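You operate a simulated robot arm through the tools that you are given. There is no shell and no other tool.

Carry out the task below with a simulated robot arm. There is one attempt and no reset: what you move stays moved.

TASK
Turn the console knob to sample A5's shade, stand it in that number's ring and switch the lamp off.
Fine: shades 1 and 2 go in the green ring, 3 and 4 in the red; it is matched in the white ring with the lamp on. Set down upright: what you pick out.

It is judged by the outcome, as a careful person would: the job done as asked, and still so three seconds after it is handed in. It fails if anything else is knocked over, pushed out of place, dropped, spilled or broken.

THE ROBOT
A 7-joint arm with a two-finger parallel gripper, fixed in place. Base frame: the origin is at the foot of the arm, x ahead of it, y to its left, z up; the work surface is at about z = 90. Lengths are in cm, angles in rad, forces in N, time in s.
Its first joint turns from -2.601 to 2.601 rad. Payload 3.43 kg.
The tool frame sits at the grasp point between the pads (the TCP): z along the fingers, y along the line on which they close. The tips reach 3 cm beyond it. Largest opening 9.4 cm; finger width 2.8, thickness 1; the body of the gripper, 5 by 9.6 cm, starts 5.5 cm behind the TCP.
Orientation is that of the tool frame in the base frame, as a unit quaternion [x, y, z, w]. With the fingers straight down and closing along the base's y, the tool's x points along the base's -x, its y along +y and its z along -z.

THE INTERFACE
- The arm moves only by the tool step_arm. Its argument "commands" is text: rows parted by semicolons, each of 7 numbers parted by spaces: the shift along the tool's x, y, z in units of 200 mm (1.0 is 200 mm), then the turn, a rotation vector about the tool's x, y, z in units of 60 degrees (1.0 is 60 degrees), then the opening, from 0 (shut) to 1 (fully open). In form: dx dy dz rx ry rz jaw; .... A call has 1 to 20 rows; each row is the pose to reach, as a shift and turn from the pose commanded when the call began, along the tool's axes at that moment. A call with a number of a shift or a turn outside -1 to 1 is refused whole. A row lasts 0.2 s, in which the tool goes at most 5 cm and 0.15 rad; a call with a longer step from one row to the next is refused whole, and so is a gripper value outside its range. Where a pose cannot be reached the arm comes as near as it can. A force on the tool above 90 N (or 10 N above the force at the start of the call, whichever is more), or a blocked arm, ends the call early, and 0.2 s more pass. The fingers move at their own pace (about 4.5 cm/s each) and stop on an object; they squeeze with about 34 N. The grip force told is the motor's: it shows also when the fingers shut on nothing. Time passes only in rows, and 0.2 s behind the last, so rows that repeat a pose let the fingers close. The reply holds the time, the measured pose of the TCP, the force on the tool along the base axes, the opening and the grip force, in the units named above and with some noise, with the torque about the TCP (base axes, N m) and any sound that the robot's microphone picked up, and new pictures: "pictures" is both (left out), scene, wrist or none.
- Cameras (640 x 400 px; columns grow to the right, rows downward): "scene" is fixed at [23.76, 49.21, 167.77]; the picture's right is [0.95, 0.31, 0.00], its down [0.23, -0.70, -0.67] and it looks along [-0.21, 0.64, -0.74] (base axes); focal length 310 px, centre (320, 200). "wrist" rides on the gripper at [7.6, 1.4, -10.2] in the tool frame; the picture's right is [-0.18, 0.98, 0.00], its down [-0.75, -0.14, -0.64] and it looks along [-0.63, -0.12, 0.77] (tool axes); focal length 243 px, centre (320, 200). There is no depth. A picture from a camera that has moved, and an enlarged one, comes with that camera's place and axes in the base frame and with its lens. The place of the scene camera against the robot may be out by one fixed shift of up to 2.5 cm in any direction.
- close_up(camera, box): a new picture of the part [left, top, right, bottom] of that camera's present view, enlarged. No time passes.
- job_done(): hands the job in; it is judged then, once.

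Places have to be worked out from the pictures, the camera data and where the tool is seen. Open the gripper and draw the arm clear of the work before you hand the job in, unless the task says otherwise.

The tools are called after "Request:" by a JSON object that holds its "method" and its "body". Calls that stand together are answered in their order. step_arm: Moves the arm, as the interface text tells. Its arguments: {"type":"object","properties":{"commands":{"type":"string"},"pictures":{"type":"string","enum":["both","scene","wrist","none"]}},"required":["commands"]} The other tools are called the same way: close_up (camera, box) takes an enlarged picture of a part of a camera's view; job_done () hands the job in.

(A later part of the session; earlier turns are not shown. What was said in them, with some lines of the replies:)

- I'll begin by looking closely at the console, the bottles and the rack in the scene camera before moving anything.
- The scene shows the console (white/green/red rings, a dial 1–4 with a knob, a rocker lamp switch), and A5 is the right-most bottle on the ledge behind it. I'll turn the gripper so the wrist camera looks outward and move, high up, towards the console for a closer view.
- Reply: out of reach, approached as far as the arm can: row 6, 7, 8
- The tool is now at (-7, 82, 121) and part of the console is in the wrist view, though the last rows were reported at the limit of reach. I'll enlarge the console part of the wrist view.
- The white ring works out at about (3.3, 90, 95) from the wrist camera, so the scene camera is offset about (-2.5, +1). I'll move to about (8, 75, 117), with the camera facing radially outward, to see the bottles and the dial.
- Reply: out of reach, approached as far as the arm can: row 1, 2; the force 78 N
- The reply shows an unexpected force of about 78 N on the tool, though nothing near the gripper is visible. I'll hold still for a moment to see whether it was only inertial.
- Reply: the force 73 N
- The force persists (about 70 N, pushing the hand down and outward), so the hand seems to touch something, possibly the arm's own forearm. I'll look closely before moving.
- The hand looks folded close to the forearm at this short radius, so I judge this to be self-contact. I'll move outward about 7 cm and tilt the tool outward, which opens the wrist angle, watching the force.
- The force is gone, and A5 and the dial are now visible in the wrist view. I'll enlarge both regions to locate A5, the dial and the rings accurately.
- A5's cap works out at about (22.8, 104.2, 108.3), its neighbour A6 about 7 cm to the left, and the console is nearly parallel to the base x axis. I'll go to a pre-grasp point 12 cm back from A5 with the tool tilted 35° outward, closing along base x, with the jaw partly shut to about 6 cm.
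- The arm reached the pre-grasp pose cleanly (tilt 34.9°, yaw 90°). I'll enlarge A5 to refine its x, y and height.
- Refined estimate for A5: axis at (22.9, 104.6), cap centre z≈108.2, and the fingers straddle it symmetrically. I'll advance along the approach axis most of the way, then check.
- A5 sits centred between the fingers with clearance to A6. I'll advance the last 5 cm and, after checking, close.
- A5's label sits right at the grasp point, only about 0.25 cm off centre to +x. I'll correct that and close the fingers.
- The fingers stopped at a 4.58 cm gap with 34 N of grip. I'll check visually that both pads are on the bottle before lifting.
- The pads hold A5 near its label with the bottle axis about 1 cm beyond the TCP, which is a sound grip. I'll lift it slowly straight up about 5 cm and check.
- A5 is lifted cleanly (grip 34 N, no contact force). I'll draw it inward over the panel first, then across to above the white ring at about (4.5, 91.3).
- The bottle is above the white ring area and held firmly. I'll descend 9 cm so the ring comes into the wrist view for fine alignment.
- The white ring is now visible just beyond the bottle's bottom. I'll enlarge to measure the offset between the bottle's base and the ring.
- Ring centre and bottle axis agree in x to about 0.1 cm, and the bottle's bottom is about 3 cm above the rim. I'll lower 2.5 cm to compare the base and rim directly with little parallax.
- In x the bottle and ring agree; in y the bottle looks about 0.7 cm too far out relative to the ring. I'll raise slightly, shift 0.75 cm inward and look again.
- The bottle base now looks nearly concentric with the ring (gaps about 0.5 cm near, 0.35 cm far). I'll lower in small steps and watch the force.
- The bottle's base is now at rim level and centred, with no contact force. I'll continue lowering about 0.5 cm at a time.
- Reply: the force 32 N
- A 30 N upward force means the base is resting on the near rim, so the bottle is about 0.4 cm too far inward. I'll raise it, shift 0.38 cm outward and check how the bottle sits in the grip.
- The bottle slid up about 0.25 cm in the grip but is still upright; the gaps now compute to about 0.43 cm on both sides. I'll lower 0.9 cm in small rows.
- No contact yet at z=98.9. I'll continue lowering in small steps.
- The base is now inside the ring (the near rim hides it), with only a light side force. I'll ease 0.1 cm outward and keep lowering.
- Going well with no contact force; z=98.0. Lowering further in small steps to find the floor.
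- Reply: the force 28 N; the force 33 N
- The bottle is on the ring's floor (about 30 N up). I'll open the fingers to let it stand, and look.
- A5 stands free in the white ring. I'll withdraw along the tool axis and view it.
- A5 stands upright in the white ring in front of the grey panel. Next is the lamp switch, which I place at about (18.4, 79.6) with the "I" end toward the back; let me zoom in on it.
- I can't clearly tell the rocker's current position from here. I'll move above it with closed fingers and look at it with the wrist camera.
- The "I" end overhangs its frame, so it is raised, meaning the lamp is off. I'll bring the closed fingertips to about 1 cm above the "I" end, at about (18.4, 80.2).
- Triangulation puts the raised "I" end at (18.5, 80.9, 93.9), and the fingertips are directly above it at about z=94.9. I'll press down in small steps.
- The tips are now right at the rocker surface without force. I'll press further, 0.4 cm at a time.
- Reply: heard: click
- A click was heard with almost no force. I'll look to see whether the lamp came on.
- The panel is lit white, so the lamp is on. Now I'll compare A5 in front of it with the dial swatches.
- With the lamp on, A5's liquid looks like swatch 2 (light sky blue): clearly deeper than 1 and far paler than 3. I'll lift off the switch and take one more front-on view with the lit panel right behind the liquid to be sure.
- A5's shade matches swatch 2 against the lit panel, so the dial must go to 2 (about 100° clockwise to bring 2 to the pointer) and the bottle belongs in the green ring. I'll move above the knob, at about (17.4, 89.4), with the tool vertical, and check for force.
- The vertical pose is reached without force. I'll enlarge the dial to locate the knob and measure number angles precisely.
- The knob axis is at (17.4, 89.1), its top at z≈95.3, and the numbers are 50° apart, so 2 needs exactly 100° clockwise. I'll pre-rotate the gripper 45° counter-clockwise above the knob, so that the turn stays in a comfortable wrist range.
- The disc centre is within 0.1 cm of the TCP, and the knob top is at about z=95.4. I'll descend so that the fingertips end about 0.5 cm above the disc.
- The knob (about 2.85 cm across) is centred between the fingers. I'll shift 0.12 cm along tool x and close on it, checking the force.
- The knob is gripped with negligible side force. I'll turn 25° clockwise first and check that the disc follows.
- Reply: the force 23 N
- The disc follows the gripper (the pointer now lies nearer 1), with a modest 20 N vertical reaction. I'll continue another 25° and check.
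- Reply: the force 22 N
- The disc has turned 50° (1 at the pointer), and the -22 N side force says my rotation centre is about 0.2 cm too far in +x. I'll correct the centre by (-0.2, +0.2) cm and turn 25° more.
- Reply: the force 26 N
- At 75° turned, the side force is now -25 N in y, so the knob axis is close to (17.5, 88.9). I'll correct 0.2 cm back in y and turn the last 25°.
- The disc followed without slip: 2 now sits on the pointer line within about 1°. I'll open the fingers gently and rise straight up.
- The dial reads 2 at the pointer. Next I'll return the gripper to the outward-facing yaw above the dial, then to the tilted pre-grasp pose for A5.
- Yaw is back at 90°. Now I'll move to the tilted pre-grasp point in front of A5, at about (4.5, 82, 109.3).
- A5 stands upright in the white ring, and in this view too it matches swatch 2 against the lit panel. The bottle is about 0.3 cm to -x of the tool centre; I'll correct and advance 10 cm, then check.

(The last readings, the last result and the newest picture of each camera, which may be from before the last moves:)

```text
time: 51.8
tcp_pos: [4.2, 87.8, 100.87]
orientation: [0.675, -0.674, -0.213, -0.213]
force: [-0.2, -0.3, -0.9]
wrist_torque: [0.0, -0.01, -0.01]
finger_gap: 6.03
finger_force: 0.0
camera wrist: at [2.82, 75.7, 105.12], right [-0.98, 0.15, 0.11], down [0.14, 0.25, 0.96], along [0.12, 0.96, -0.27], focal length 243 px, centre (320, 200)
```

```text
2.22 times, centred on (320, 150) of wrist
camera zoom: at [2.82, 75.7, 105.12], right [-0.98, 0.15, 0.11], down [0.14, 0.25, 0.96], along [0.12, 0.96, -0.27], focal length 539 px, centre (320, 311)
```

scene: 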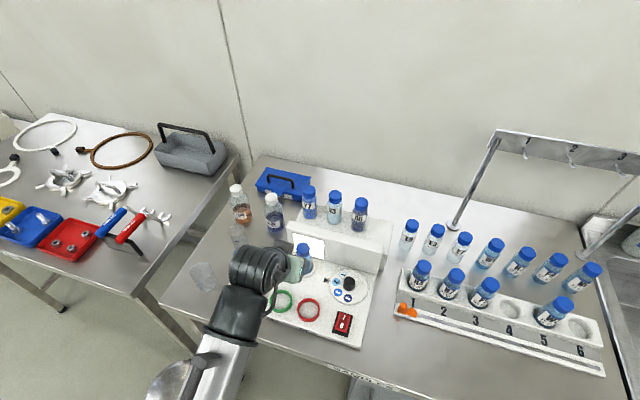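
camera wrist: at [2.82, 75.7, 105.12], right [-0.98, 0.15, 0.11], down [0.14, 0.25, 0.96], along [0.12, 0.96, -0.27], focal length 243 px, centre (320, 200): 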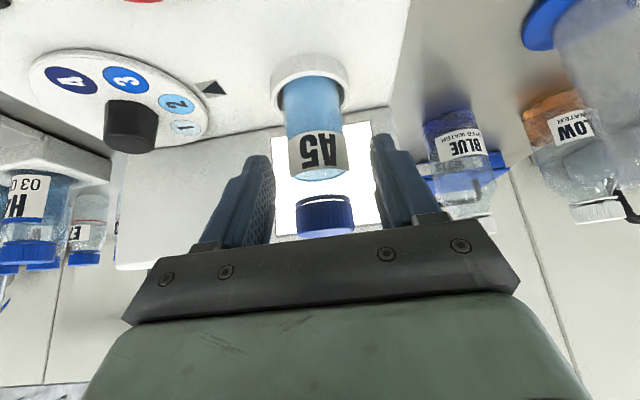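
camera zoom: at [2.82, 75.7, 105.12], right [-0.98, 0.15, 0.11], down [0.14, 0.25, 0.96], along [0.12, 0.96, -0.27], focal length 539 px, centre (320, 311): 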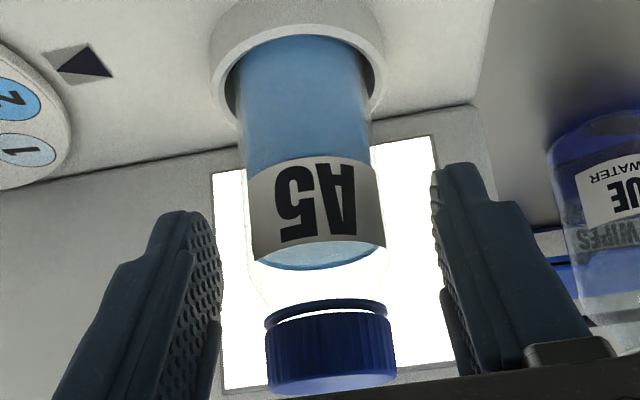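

A5 is centred between the fingers. I'll advance the last 4 cm and close.

Request:
{"method": "step_arm", "body": {"commands": "0 0 0.07 0 0 0 0.64; 0 0 0.14 0 0 0 0.64; 0 0 0.192 0 0 0 0.64; 0 0 0.192 0 0 0 0.64; 0 0 0.192 0 0 0 0.4; 0 0 0.192 0 0 0 0.2; 0 0 0.192 0 0 0 0; 0 0 0.192 0 0 0 0; 0 0 0.192 0 0 0 0", "pictures": "wrist"}}

Request:
{"method": "close_up", "body": {"camera": "wrist", "box": [220, 60, 420, 240]}}

```text
time: 53.8
tcp_pos: [4.24, 89.95, 98.06]
orientation: [0.675, -0.674, -0.213, -0.212]
force: [0.3, 0.2, 0.2]
wrist_torque: [0.03, 0.02, -0.01]
finger_gap: 4.46
finger_force: 33.8
camera wrist: at [2.8, 77.83, 102.06], right [-0.98, 0.15, 0.11], down [0.14, 0.25, 0.96], along [0.12, 0.96, -0.27], focal length 243 px, centre (320, 200)
```

wrist: 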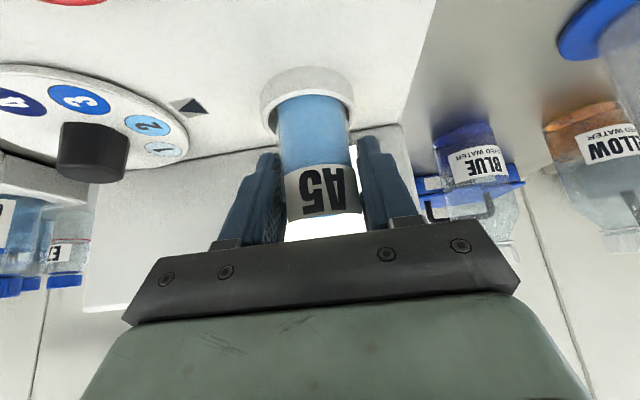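

```text
2.22 times, centred on (320, 150) of wrist
camera zoom: at [2.8, 77.83, 102.06], right [-0.98, 0.15, 0.11], down [0.14, 0.25, 0.96], along [0.12, 0.96, -0.27], focal length 539 px, centre (320, 311)
```

zoom: 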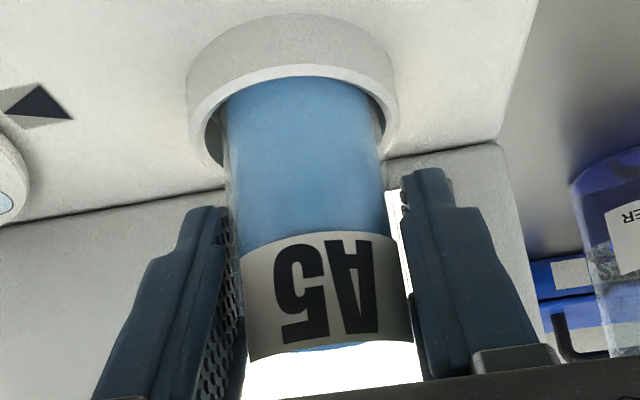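

A5 is held (gap 4.46 cm, no side force). I'll lift it straight up 6 cm out of the white ring and check.

Request:
{"method": "step_arm", "body": {"commands": "-0.014 0 -0.02 0 0 0 0; -0.043 0 -0.062 0 0 0 0; -0.086 0 -0.123 0 0 0 0; -0.143 0 -0.205 0 0 0 0; -0.172 0 -0.246 0 0 0 0; -0.172 0 -0.246 0 0 0 0", "pictures": "both"}}

```text
time: 55.2
tcp_pos: [4.22, 89.9, 104.02]
orientation: [-0.674, 0.675, 0.213, 0.212]
force: [-0.1, -0.4, -0.6]
wrist_torque: [-0.02, -0.02, 0.0]
finger_gap: 4.48
finger_force: 34.4
camera wrist: at [2.89, 77.86, 108.04], right [-0.98, 0.15, 0.11], down [0.14, 0.25, 0.96], along [0.12, 0.96, -0.27], focal length 243 px, centre (320, 200)
```

scene: 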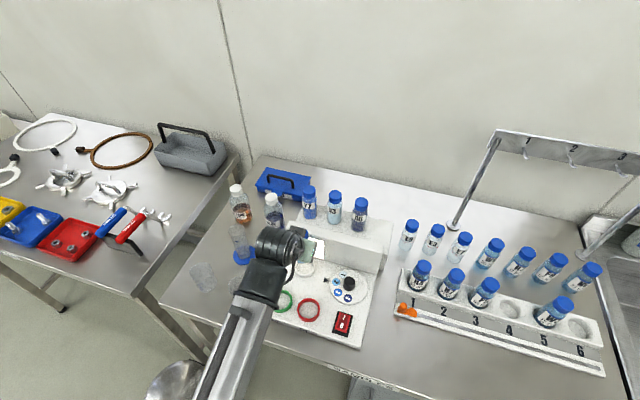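
wrist: 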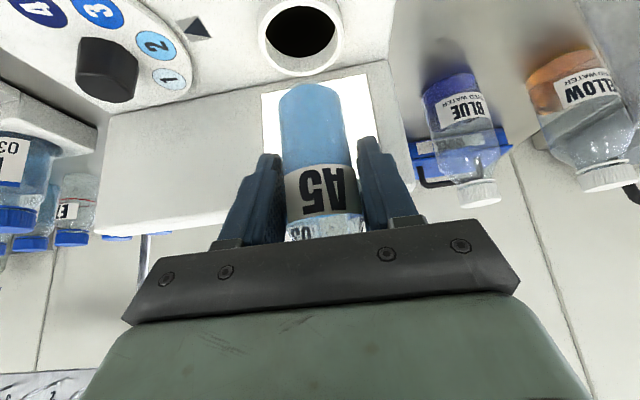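

A5 is out of the white ring, upright in the grip. The green ring is at about (2.2, 80.1), so I'll carry it back to TCP (2.2, 79.2) at this height.

Request:
{"method": "step_arm", "body": {"commands": "0.1 0.02 -0.07 0 0 0 0; 0.21 0.045 -0.146 0 0 0 0; 0.33 0.075 -0.23 0 0 0 0; 0.4387 0.1025 -0.306 0 0 0 0; 0.4387 0.1025 -0.306 0 0 0 0", "pictures": "both"}}

Request:
{"method": "close_up", "body": {"camera": "wrist", "box": [220, 0, 420, 140]}}

```text
time: 56.4
tcp_pos: [2.22, 78.99, 103.87]
orientation: [0.675, -0.674, -0.212, -0.212]
force: [0.5, 0.2, -1.7]
wrist_torque: [-0.02, -0.01, 0.0]
finger_gap: 4.46
finger_force: 34.2
camera wrist: at [0.78, 67.0, 107.93], right [-0.98, 0.15, 0.1], down [0.14, 0.25, 0.96], along [0.12, 0.96, -0.27], focal length 243 px, centre (320, 200)
```

scene: 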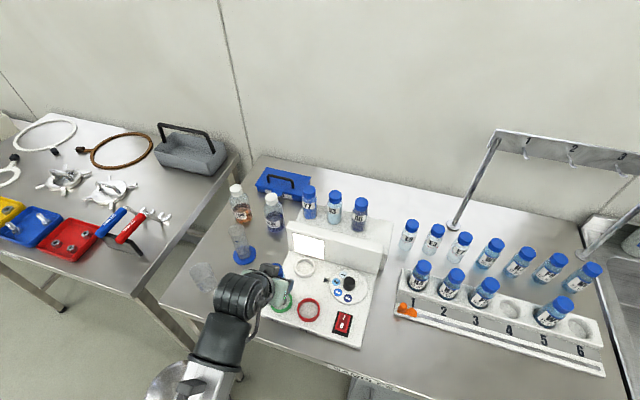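
wrist: 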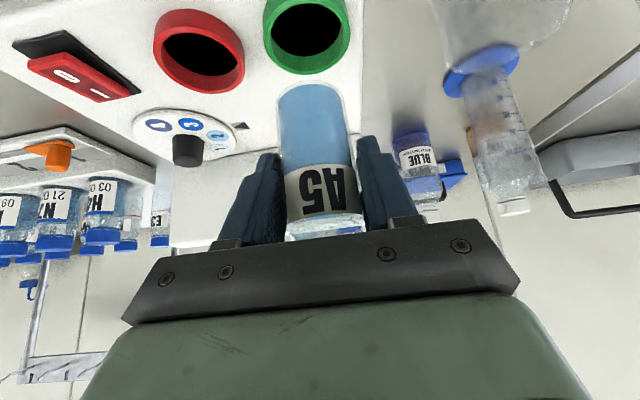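

```text
2.86 times, centred on (320, 70) of wrist
camera zoom: at [0.78, 67.0, 107.93], right [-0.98, 0.15, 0.1], down [0.14, 0.25, 0.96], along [0.12, 0.96, -0.27], focal length 693 px, centre (320, 571)
```

zoom: 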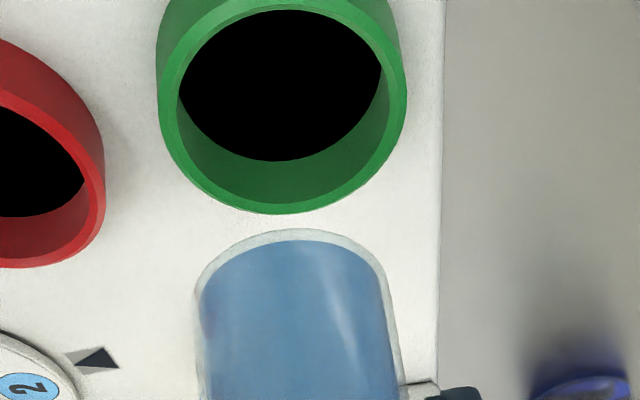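

The green ring centre computes to about (2.05, 79.6), and the bottle is about 0.3 cm too far out. I'll shift slightly and lower to about 1 cm above the rim, then recheck.

Request:
{"method": "step_arm", "body": {"commands": "0.04 0.003 0.045 0 0 0 0; 0.08 0.005 0.095 0 0 0 0; 0.118 0.006 0.143 0 0 0 0; 0.118 0.006 0.143 0 0 0 0", "pictures": "wrist"}}

Request:
{"method": "close_up", "body": {"camera": "wrist", "box": [220, 20, 410, 140]}}

```text
time: 57.4
tcp_pos: [2.01, 78.91, 100.27]
orientation: [0.675, -0.674, -0.212, -0.212]
force: [0.6, 0.1, -1.1]
wrist_torque: [0.02, -0.04, -0.02]
finger_gap: 4.46
finger_force: 33.9
camera wrist: at [0.62, 66.83, 104.32], right [-0.98, 0.15, 0.1], down [0.14, 0.25, 0.96], along [0.12, 0.96, -0.27], focal length 243 px, centre (320, 200)
```

wrist: 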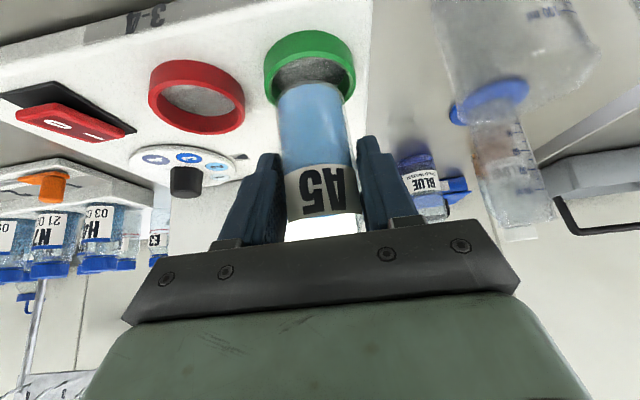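

```text
3.33 times, centred on (315, 80) of wrist
camera zoom: at [0.62, 66.83, 104.32], right [-0.98, 0.15, 0.1], down [0.14, 0.25, 0.96], along [0.12, 0.96, -0.27], focal length 809 px, centre (337, 600)
```

zoom: 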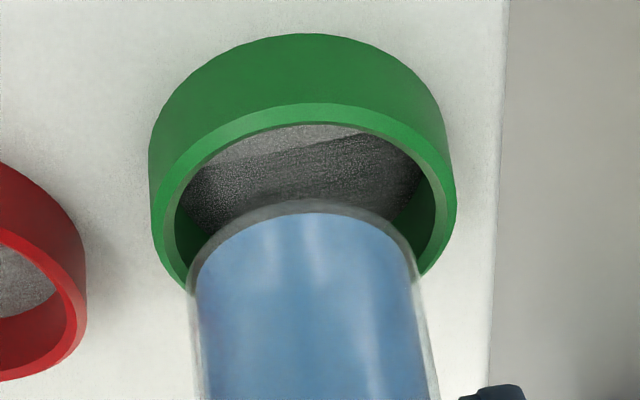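

The rim is at z≈93.35 and x is aligned within 0.1 cm. Allowing for what I learned at the white ring, I'll shift 0.4 cm outward, lower 1 cm, and look again.

Request:
{"method": "step_arm", "body": {"commands": "-0.0164 0.0035 0.0115 0 0 0 0; -0.003 0.0035 0.03 0 0 0 0; 0.0122 0.0035 0.0525 0 0 0 0; 0.0122 0.0035 0.0525 0 0 0 0", "pictures": "none"}}

Request:
{"method": "close_up", "body": {"camera": "wrist", "box": [220, 20, 410, 140]}}

```text
time: 58.4
tcp_pos: [2.04, 79.29, 99.26]
orientation: [0.675, -0.674, -0.213, -0.212]
force: [0.6, 0.2, -0.7]
wrist_torque: [-0.06, 0.02, 0.0]
finger_gap: 4.48
finger_force: 33.7
```

```text
3.33 times, centred on (315, 80) of wrist
camera zoom: at [0.58, 67.26, 103.3], right [-0.98, 0.15, 0.11], down [0.14, 0.25, 0.96], along [0.12, 0.96, -0.27], focal length 809 px, centre (337, 600)
```

zoom: 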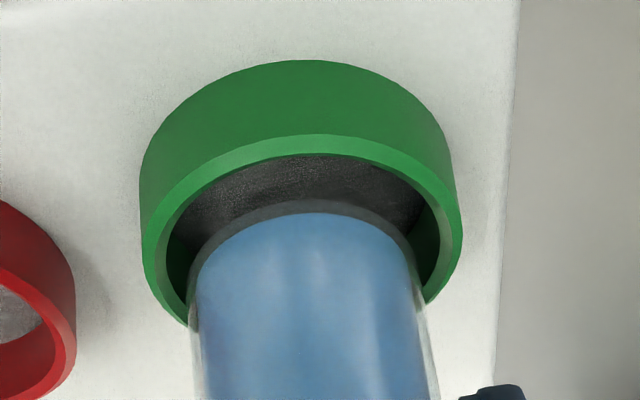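

Looks well placed and free of contact. Lowering 0.5 cm more in small steps.

Request:
{"method": "step_arm", "body": {"commands": "0.0057 0 0.0082 0 0 0 0; 0.0114 0 0.0164 0 0 0 0; 0.0143 0 0.0205 0 0 0 0; 0.0143 0 0.0205 0 0 0 0", "pictures": "none"}}

Request:
{"method": "close_up", "body": {"camera": "wrist", "box": [220, 20, 410, 140]}}

```text
time: 59.4
tcp_pos: [2.07, 79.2, 98.67]
orientation: [0.675, -0.674, -0.212, -0.212]
force: [0.0, -0.9, -0.6]
wrist_torque: [-0.02, -0.01, -0.01]
finger_gap: 4.45
finger_force: 33.9
```

```text
3.33 times, centred on (315, 80) of wrist
camera zoom: at [0.66, 67.23, 102.75], right [-0.98, 0.15, 0.11], down [0.14, 0.25, 0.96], along [0.12, 0.96, -0.27], focal length 809 px, centre (337, 600)
```

zoom: 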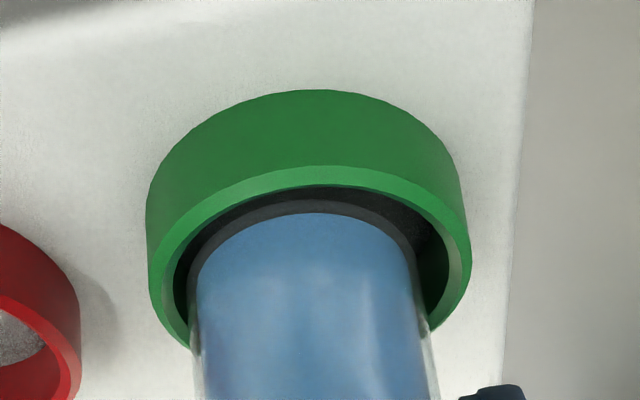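

Still no contact, and the gaps look even. Continue lowering.

Request:
{"method": "step_arm", "body": {"commands": "0.0057 0 0.0082 0 0 0 0; 0.0114 0 0.0164 0 0 0 0; 0.0114 0 0.0164 0 0 0 0", "pictures": "none"}}

Request:
{"method": "close_up", "body": {"camera": "wrist", "box": [220, 20, 410, 140]}}

```text
time: 60.2
tcp_pos: [1.99, 79.28, 98.36]
orientation: [0.675, -0.674, -0.213, -0.212]
force: [0.3, 0.5, -0.9]
wrist_torque: [0.03, -0.02, 0.01]
finger_gap: 4.47
finger_force: 33.8
```

```text
3.33 times, centred on (315, 80) of wrist
camera zoom: at [0.64, 67.28, 102.38], right [-0.98, 0.15, 0.11], down [0.14, 0.25, 0.96], along [0.12, 0.96, -0.27], focal length 809 px, centre (337, 600)
```

zoom: 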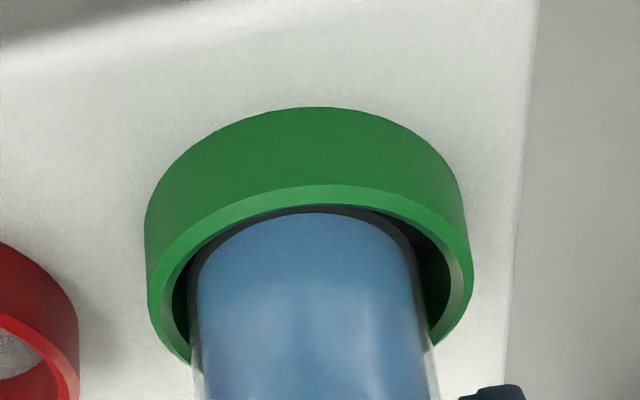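

The base is now dropping inside the green ring. The floor should be at about TCP z=98.0, so I'll lower 0.3 cm and read the force.

Request:
{"method": "step_arm", "body": {"commands": "0.0043 0 0.0062 0 0 0 0; 0.0086 0 0.0123 0 0 0 0; 0.0086 0 0.0123 0 0 0 0", "pictures": "none"}}

```text
time: 61.0
tcp_pos: [2.03, 79.33, 98.02]
orientation: [0.675, -0.674, -0.212, -0.212]
force: [-0.2, -0.3, -0.3]
wrist_torque: [0.06, -0.02, 0.02]
finger_gap: 4.47
finger_force: 33.9
```

No contact yet at z=98.0. I'll lower another 0.15 cm and check.

Request:
{"method": "step_arm", "body": {"commands": "0.0021 0 0.0031 0 0 0 0; 0.0043 0 0.0062 0 0 0 0; 0.0043 0 0.0062 0 0 0 0", "pictures": "none"}}

Request:
{"method": "close_up", "body": {"camera": "wrist", "box": [220, 20, 410, 140]}}

```text
time: 61.8
tcp_pos: [2.05, 79.29, 97.94]
orientation: [0.675, -0.674, -0.213, -0.213]
force: [-1.4, -0.8, 4.5]
wrist_torque: [-0.05, 0.18, 0.02]
finger_gap: 4.46
finger_force: 34.3
```

```text
3.33 times, centred on (315, 80) of wrist
camera zoom: at [0.68, 67.29, 102.03], right [-0.98, 0.15, 0.11], down [0.14, 0.25, 0.96], along [0.12, 0.96, -0.27], focal length 809 px, centre (337, 600)
```

zoom: 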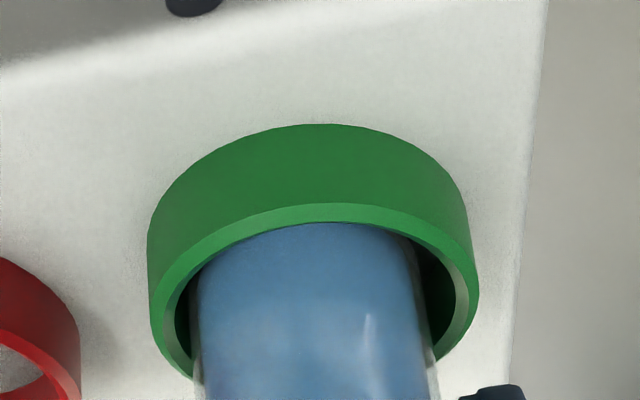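

A light 4.5 N upward force shows that the bottle has reached the floor inside the green ring. I'll open the fingers.

Request:
{"method": "step_arm", "body": {"commands": "0 0 0 0 0 0 0.35; 0 0 0 0 0 0 0.5; 0 0 0 0 0 0 0.62; 0 0 0 0 0 0 0.62; 0 0 0 0 0 0 0.62", "pictures": "wrist"}}

```text
time: 63.0
tcp_pos: [2.18, 79.33, 97.93]
orientation: [0.675, -0.674, -0.212, -0.212]
force: [0.4, 0.2, -0.3]
wrist_torque: [0.01, 0.01, -0.01]
finger_gap: 5.82
finger_force: 0.0
camera wrist: at [0.69, 67.3, 102.01], right [-0.98, 0.15, 0.11], down [0.14, 0.25, 0.96], along [0.12, 0.96, -0.27], focal length 243 px, centre (320, 200)
```

wrist: 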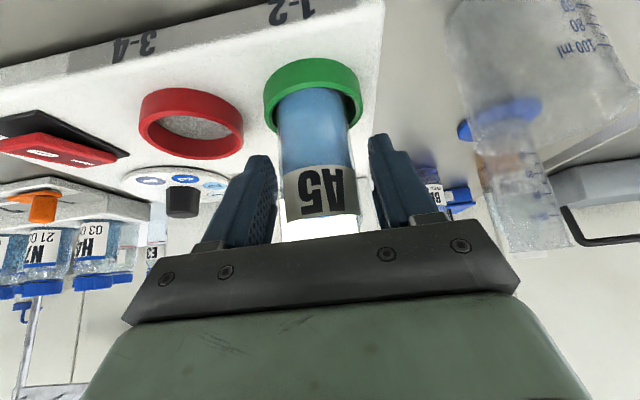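

A5 stands upright in the green ring. I'll withdraw back along the tool axis and up, clear of the bottle, and view it.

Request:
{"method": "step_arm", "body": {"commands": "0 0 -0.08 0 0 0 0.62; 0 0 -0.2 0 0 0 0.62; -0.05 0 -0.36 0 0 0 0.62; -0.12 0 -0.5 0 0 0 0.62; -0.172 0 -0.6 0 0 0 0.62; -0.172 0 -0.6 0 0 0 0.62", "pictures": "both"}}

Request:
{"method": "close_up", "body": {"camera": "scene", "box": [230, 210, 390, 350]}}

```text
time: 64.4
tcp_pos: [1.98, 75.11, 109.75]
orientation: [0.675, -0.674, -0.212, -0.211]
force: [-0.3, -0.3, -0.4]
wrist_torque: [0.02, 0.01, -0.02]
finger_gap: 5.8
finger_force: 0.0
camera wrist: at [0.48, 63.17, 113.75], right [-0.98, 0.15, 0.1], down [0.14, 0.25, 0.96], along [0.12, 0.96, -0.27], focal length 243 px, centre (320, 200)
```

scene: 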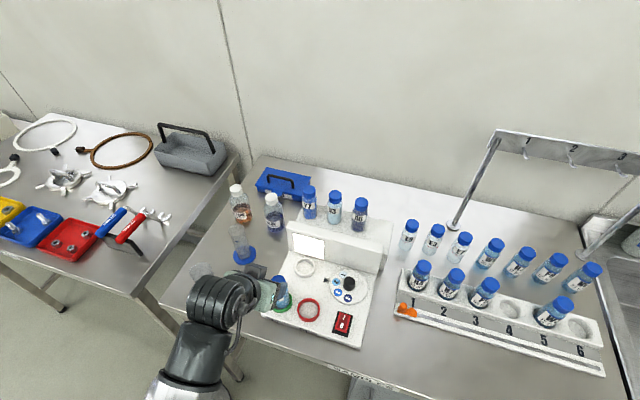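
wrist: 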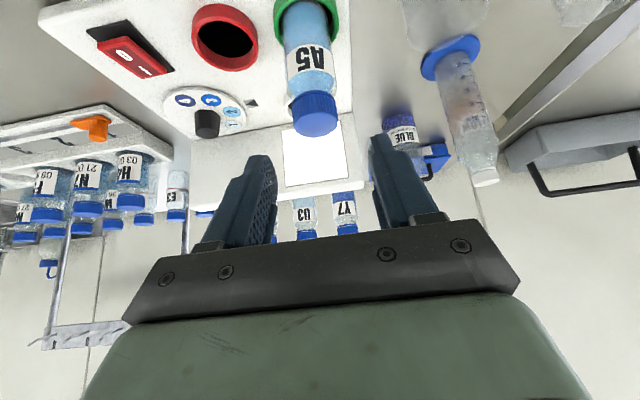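

```text
2.86 times, centred on (310, 280) of scene
camera zoom: at [23.76, 49.21, 167.77], right [0.95, 0.31, 0.0], down [0.23, -0.7, -0.67], along [-0.21, 0.64, -0.74], focal length 886 px, centre (349, -29)
```

zoom: 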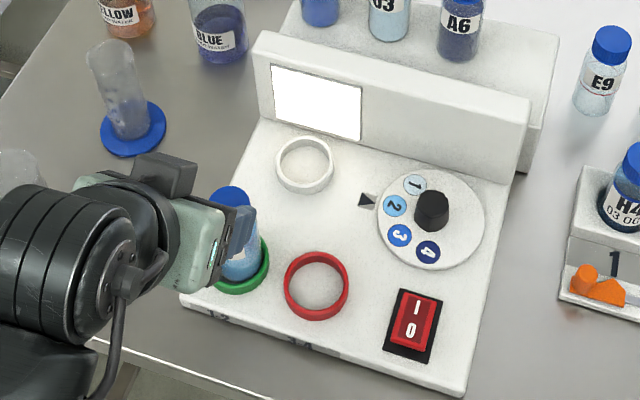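

A5 is upright in the green ring and the dial reads 2. Now to the lamp switch: I'll close the fingers and move above its "O" end, now the raised end, at about (18.4, 77).

Request:
{"method": "step_arm", "body": {"commands": "0 -0.21 0 0 0 0 0.3; 0 -0.42 0 0 0 0 0.1; 0.0286 -0.62 0.041 0 0 0 0; 0.0653 -0.82 0.1373 0 0 0 0; 0.1265 -0.82 0.2775 0 0 0 0; 0.175 -0.82 0.347 0 0 0 0; 0.175 -0.82 0.347 0 0 0 0", "pictures": "both"}}

Request:
{"method": "close_up", "body": {"camera": "wrist", "box": [220, 0, 420, 160]}}

```text
time: 66.0
tcp_pos: [18.22, 76.17, 101.97]
orientation: [0.675, -0.674, -0.212, -0.212]
force: [0.5, 0.1, -0.4]
wrist_torque: [-0.01, 0.03, -0.05]
finger_gap: 0.01
finger_force: 33.7
camera wrist: at [16.84, 64.14, 105.99], right [-0.98, 0.15, 0.11], down [0.14, 0.25, 0.96], along [0.12, 0.96, -0.27], focal length 243 px, centre (320, 200)
```

scene: 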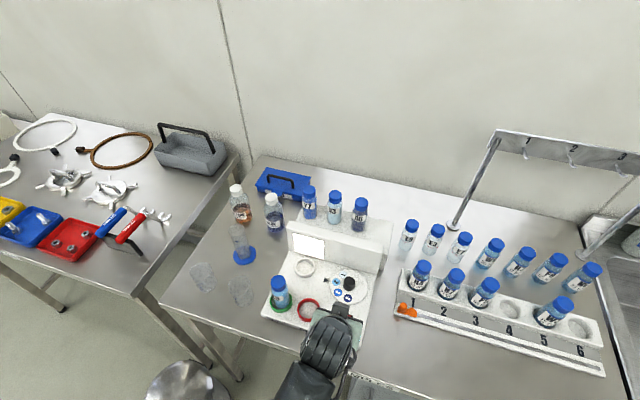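
wrist: 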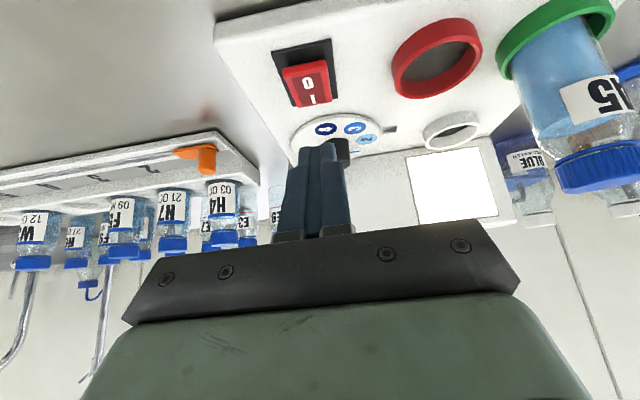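

```text
2.50 times, centred on (320, 80) of wrist
camera zoom: at [16.84, 64.14, 105.99], right [-0.98, 0.15, 0.11], down [0.14, 0.25, 0.96], along [0.12, 0.96, -0.27], focal length 606 px, centre (320, 500)
```

zoom: 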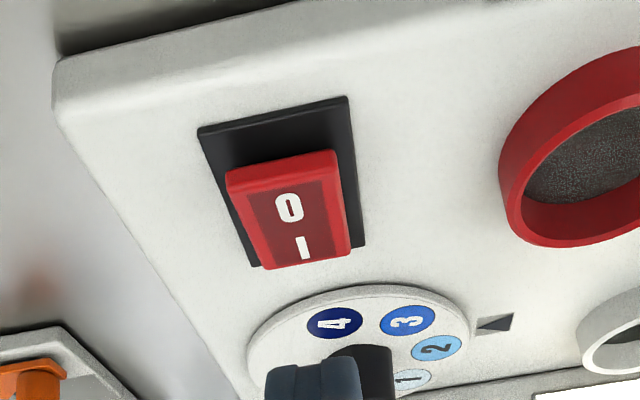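

The "O" end is raised, at about (18.4, 76.2–77.8, 94). I'll bring the tips to about 0.7 cm above it.

Request:
{"method": "step_arm", "body": {"commands": "0.035 -0.004 0.055 0 0 0 0; 0.07 -0.008 0.11 0 0 0 0; 0.1097 -0.01 0.17 0 0 0 0; 0.1097 -0.01 0.17 0 0 0 0", "pictures": "wrist"}}

Request:
{"method": "close_up", "body": {"camera": "wrist", "box": [220, 40, 420, 180]}}

```text
time: 67.0
tcp_pos: [18.71, 76.46, 97.98]
orientation: [0.675, -0.674, -0.213, -0.211]
force: [-0.2, -0.5, -0.9]
wrist_torque: [0.0, 0.02, 0.01]
finger_gap: 0.0
finger_force: 32.5
camera wrist: at [17.22, 64.41, 102.02], right [-0.98, 0.15, 0.11], down [0.14, 0.25, 0.96], along [0.12, 0.96, -0.27], focal length 243 px, centre (320, 200)
```

wrist: 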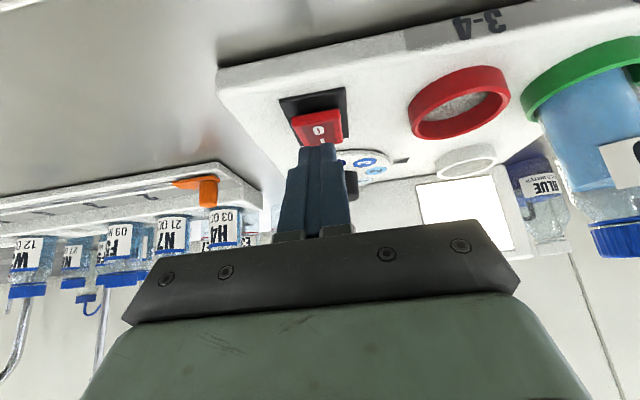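

```text
2.86 times, centred on (320, 110) of wrist
camera zoom: at [17.22, 64.41, 102.02], right [-0.98, 0.15, 0.11], down [0.14, 0.25, 0.96], along [0.12, 0.96, -0.27], focal length 693 px, centre (320, 457)
```

zoom: 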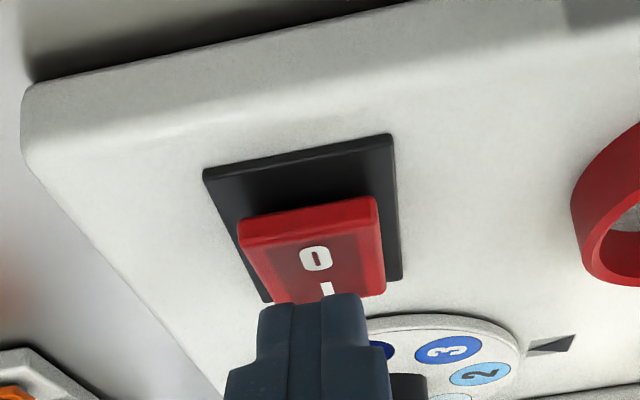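

The tips are centred over the "O" end (edge at y≈76.55, z≈94.1), about 0.6 cm above it. I'll press down in steps.

Request:
{"method": "step_arm", "body": {"commands": "0.0114 0.005 0.0164 0 0 0 0; 0.0229 0.0075 0.0328 0 0 0 0; 0.0286 0.0075 0.041 0 0 0 0; 0.0286 0.0075 0.041 0 0 0 0", "pictures": "none"}}

```text
time: 68.0
tcp_pos: [18.52, 76.53, 97.03]
orientation: [0.675, -0.674, -0.213, -0.212]
force: [-0.8, -1.4, 1.6]
wrist_torque: [-0.01, 0.01, 0.03]
finger_gap: 0.01
finger_force: 32.6
```

No click yet and little force. I'll press a further 0.3 cm.

Request:
{"method": "step_arm", "body": {"commands": "0.0043 0 0.0062 0 0 0 0; 0.0086 0 0.0123 0 0 0 0; 0.0086 0 0.0123 0 0 0 0", "pictures": "none"}}

```text
time: 68.8
tcp_pos: [18.44, 76.42, 96.61]
orientation: [0.675, -0.674, -0.212, -0.211]
force: [0.1, -0.6, -0.7]
wrist_torque: [-0.01, 0.01, -0.03]
finger_gap: 0.03
finger_force: 33.3
heard: click
```

A click was heard. I'll check that the panel has gone dark, then lift off.

Request:
{"method": "close_up", "body": {"camera": "scene", "box": [240, 210, 390, 350]}}

Request:
{"method": "close_up", "body": {"camera": "wrist", "box": [220, 40, 560, 280]}}

```text
2.86 times, centred on (315, 280) of scene
camera zoom: at [23.76, 49.21, 167.77], right [0.95, 0.31, 0.0], down [0.23, -0.7, -0.67], along [-0.21, 0.64, -0.74], focal length 886 px, centre (334, -29)
```

zoom: 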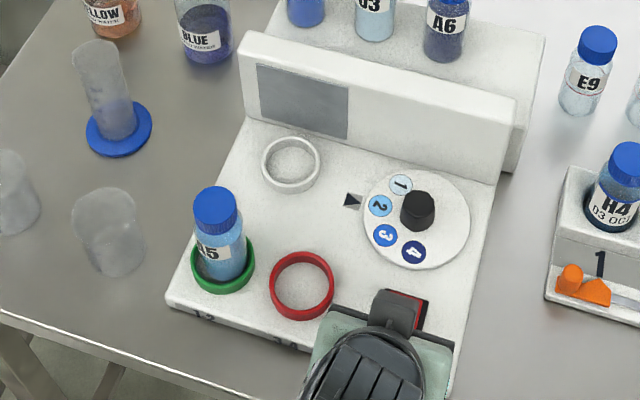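

```text
1.67 times, centred on (390, 160) of wrist
camera zoom: at [17.1, 64.41, 100.7], right [-0.98, 0.15, 0.11], down [0.14, 0.25, 0.96], along [0.12, 0.96, -0.27], focal length 404 px, centre (203, 267)
```

zoom: 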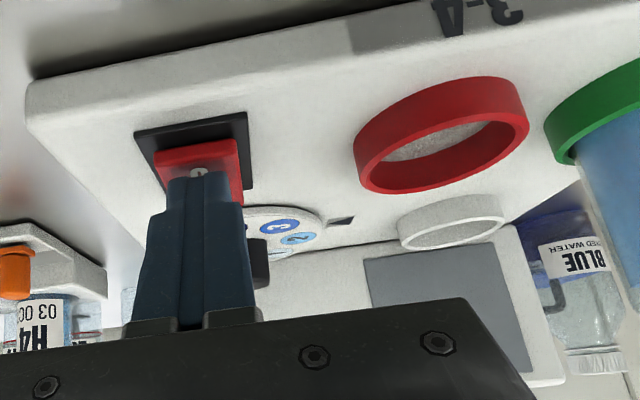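

The panel is dark again, A5 stands in the green ring and 2 is at the pointer. I'll lift straight up and open the gripper.

Request:
{"method": "step_arm", "body": {"commands": "-0.05 0 -0.07 0 0 0 0; -0.143 0 -0.205 0 0 0 0; -0.25 0 -0.36 0 0 0 0.3; -0.36 0 -0.51 0 0 0 0.7; -0.43 0 -0.615 0 0 0 1; -0.43 0 -0.615 0 0 0 1", "pictures": "both"}}

Request:
{"method": "close_up", "body": {"camera": "scene", "box": [240, 210, 390, 350]}}

```text
time: 70.2
tcp_pos: [18.39, 76.45, 111.66]
orientation: [0.675, -0.674, -0.212, -0.212]
force: [0.2, -0.2, -0.6]
wrist_torque: [-0.02, -0.02, 0.02]
finger_gap: 8.35
finger_force: 0.1
camera wrist: at [17.06, 64.35, 115.65], right [-0.98, 0.15, 0.11], down [0.14, 0.25, 0.96], along [0.12, 0.96, -0.27], focal length 243 px, centre (320, 200)
```

scene: 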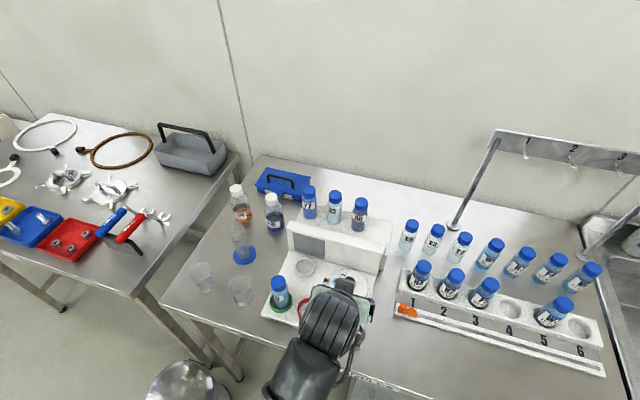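
wrist: 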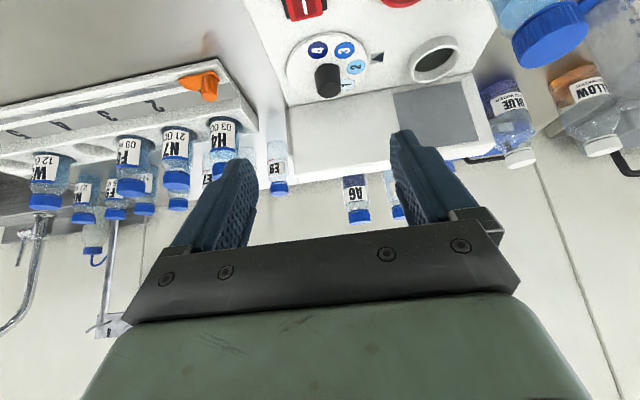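

```text
2.86 times, centred on (315, 280) of scene
camera zoom: at [23.76, 49.21, 167.77], right [0.95, 0.31, 0.0], down [0.23, -0.7, -0.67], along [-0.21, 0.64, -0.74], focal length 886 px, centre (334, -29)
```

zoom: 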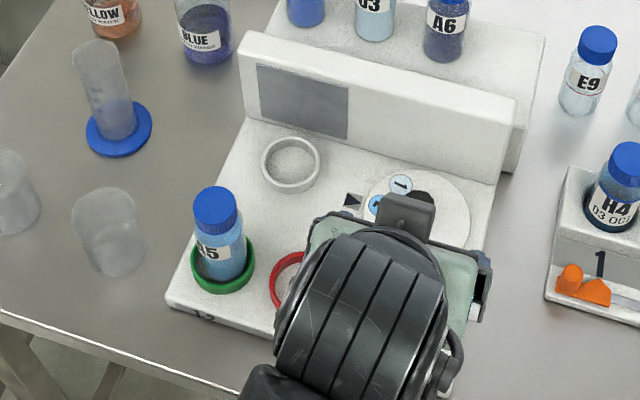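

Everything is in place: panel dark, A5 upright in the green ring, dial at 2, neighbours undisturbed. I'll draw the arm a little further up and back with the gripper fully open.

Request:
{"method": "step_arm", "body": {"commands": "0 0 -0.1 0 0 0 1; 0 0 -0.2 0 0 0 1; 0 0 -0.25 0 0 0 1; 0 0 -0.25 0 0 0 1", "pictures": "both"}}

```text
time: 71.2
tcp_pos: [18.37, 73.57, 115.57]
orientation: [0.675, -0.674, -0.211, -0.212]
force: [0.0, 0.7, 0.2]
wrist_torque: [-0.02, 0.01, -0.01]
finger_gap: 9.4
finger_force: 0.0
camera wrist: at [16.99, 61.57, 119.7], right [-0.98, 0.15, 0.11], down [0.14, 0.25, 0.96], along [0.12, 0.96, -0.27], focal length 243 px, centre (320, 200)
```

scene: 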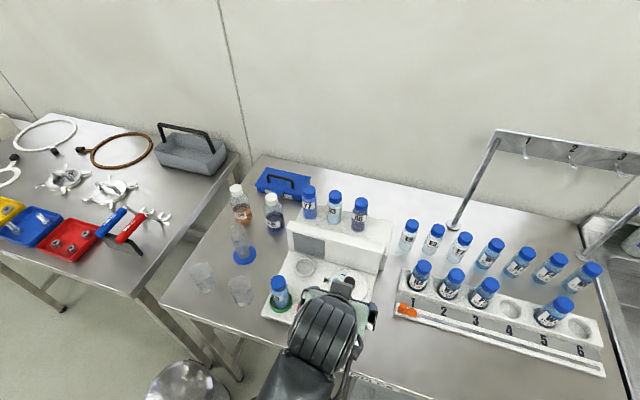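
wrist: 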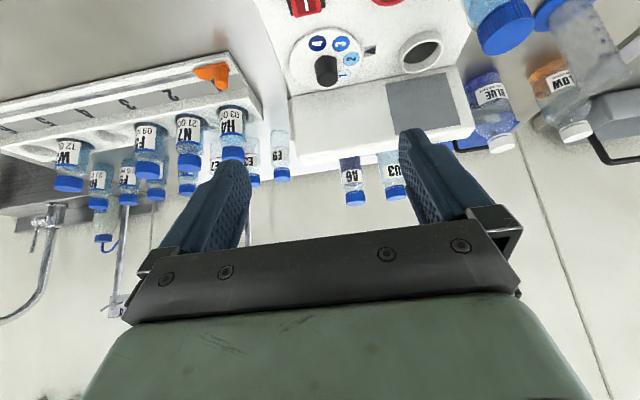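

The dial is on 2, A5 stands upright in the green ring, and the lamp is off. The gripper is open and clear, so I'm handing the job in.

Request:
{"method": "job_done", "body": {}}

```text
The job is handed in.
```

The job is done and handed in. Sample A5 matched shade 2, so the knob is set to 2 and A5 stands upright in the green ring. The lamp is off.

- **Matching:** I stood A5 in the white ring and switched the lamp on. Its light blue was clearly closest to swatch 2; 1 was far paler and 3 much deeper.
- **Knob:** I turned it 100° clockwise, and 2 lines up with the pointer to within about 1°.
- **Lamp:** I heard the switch click, and the panel went dark again.
- **White ring placement:** On the first try the bottle's base touched the rim. I lifted it, shifted it slightly and set it in.
- **Arm contact:** Early on, the hand pressed against something at about 78 N; I took it to be the arm's own forearm. I backed off straight away.

Nothing else on the bench looks moved or knocked over in the last pictures. The gripper is open and the arm is clear of the work.
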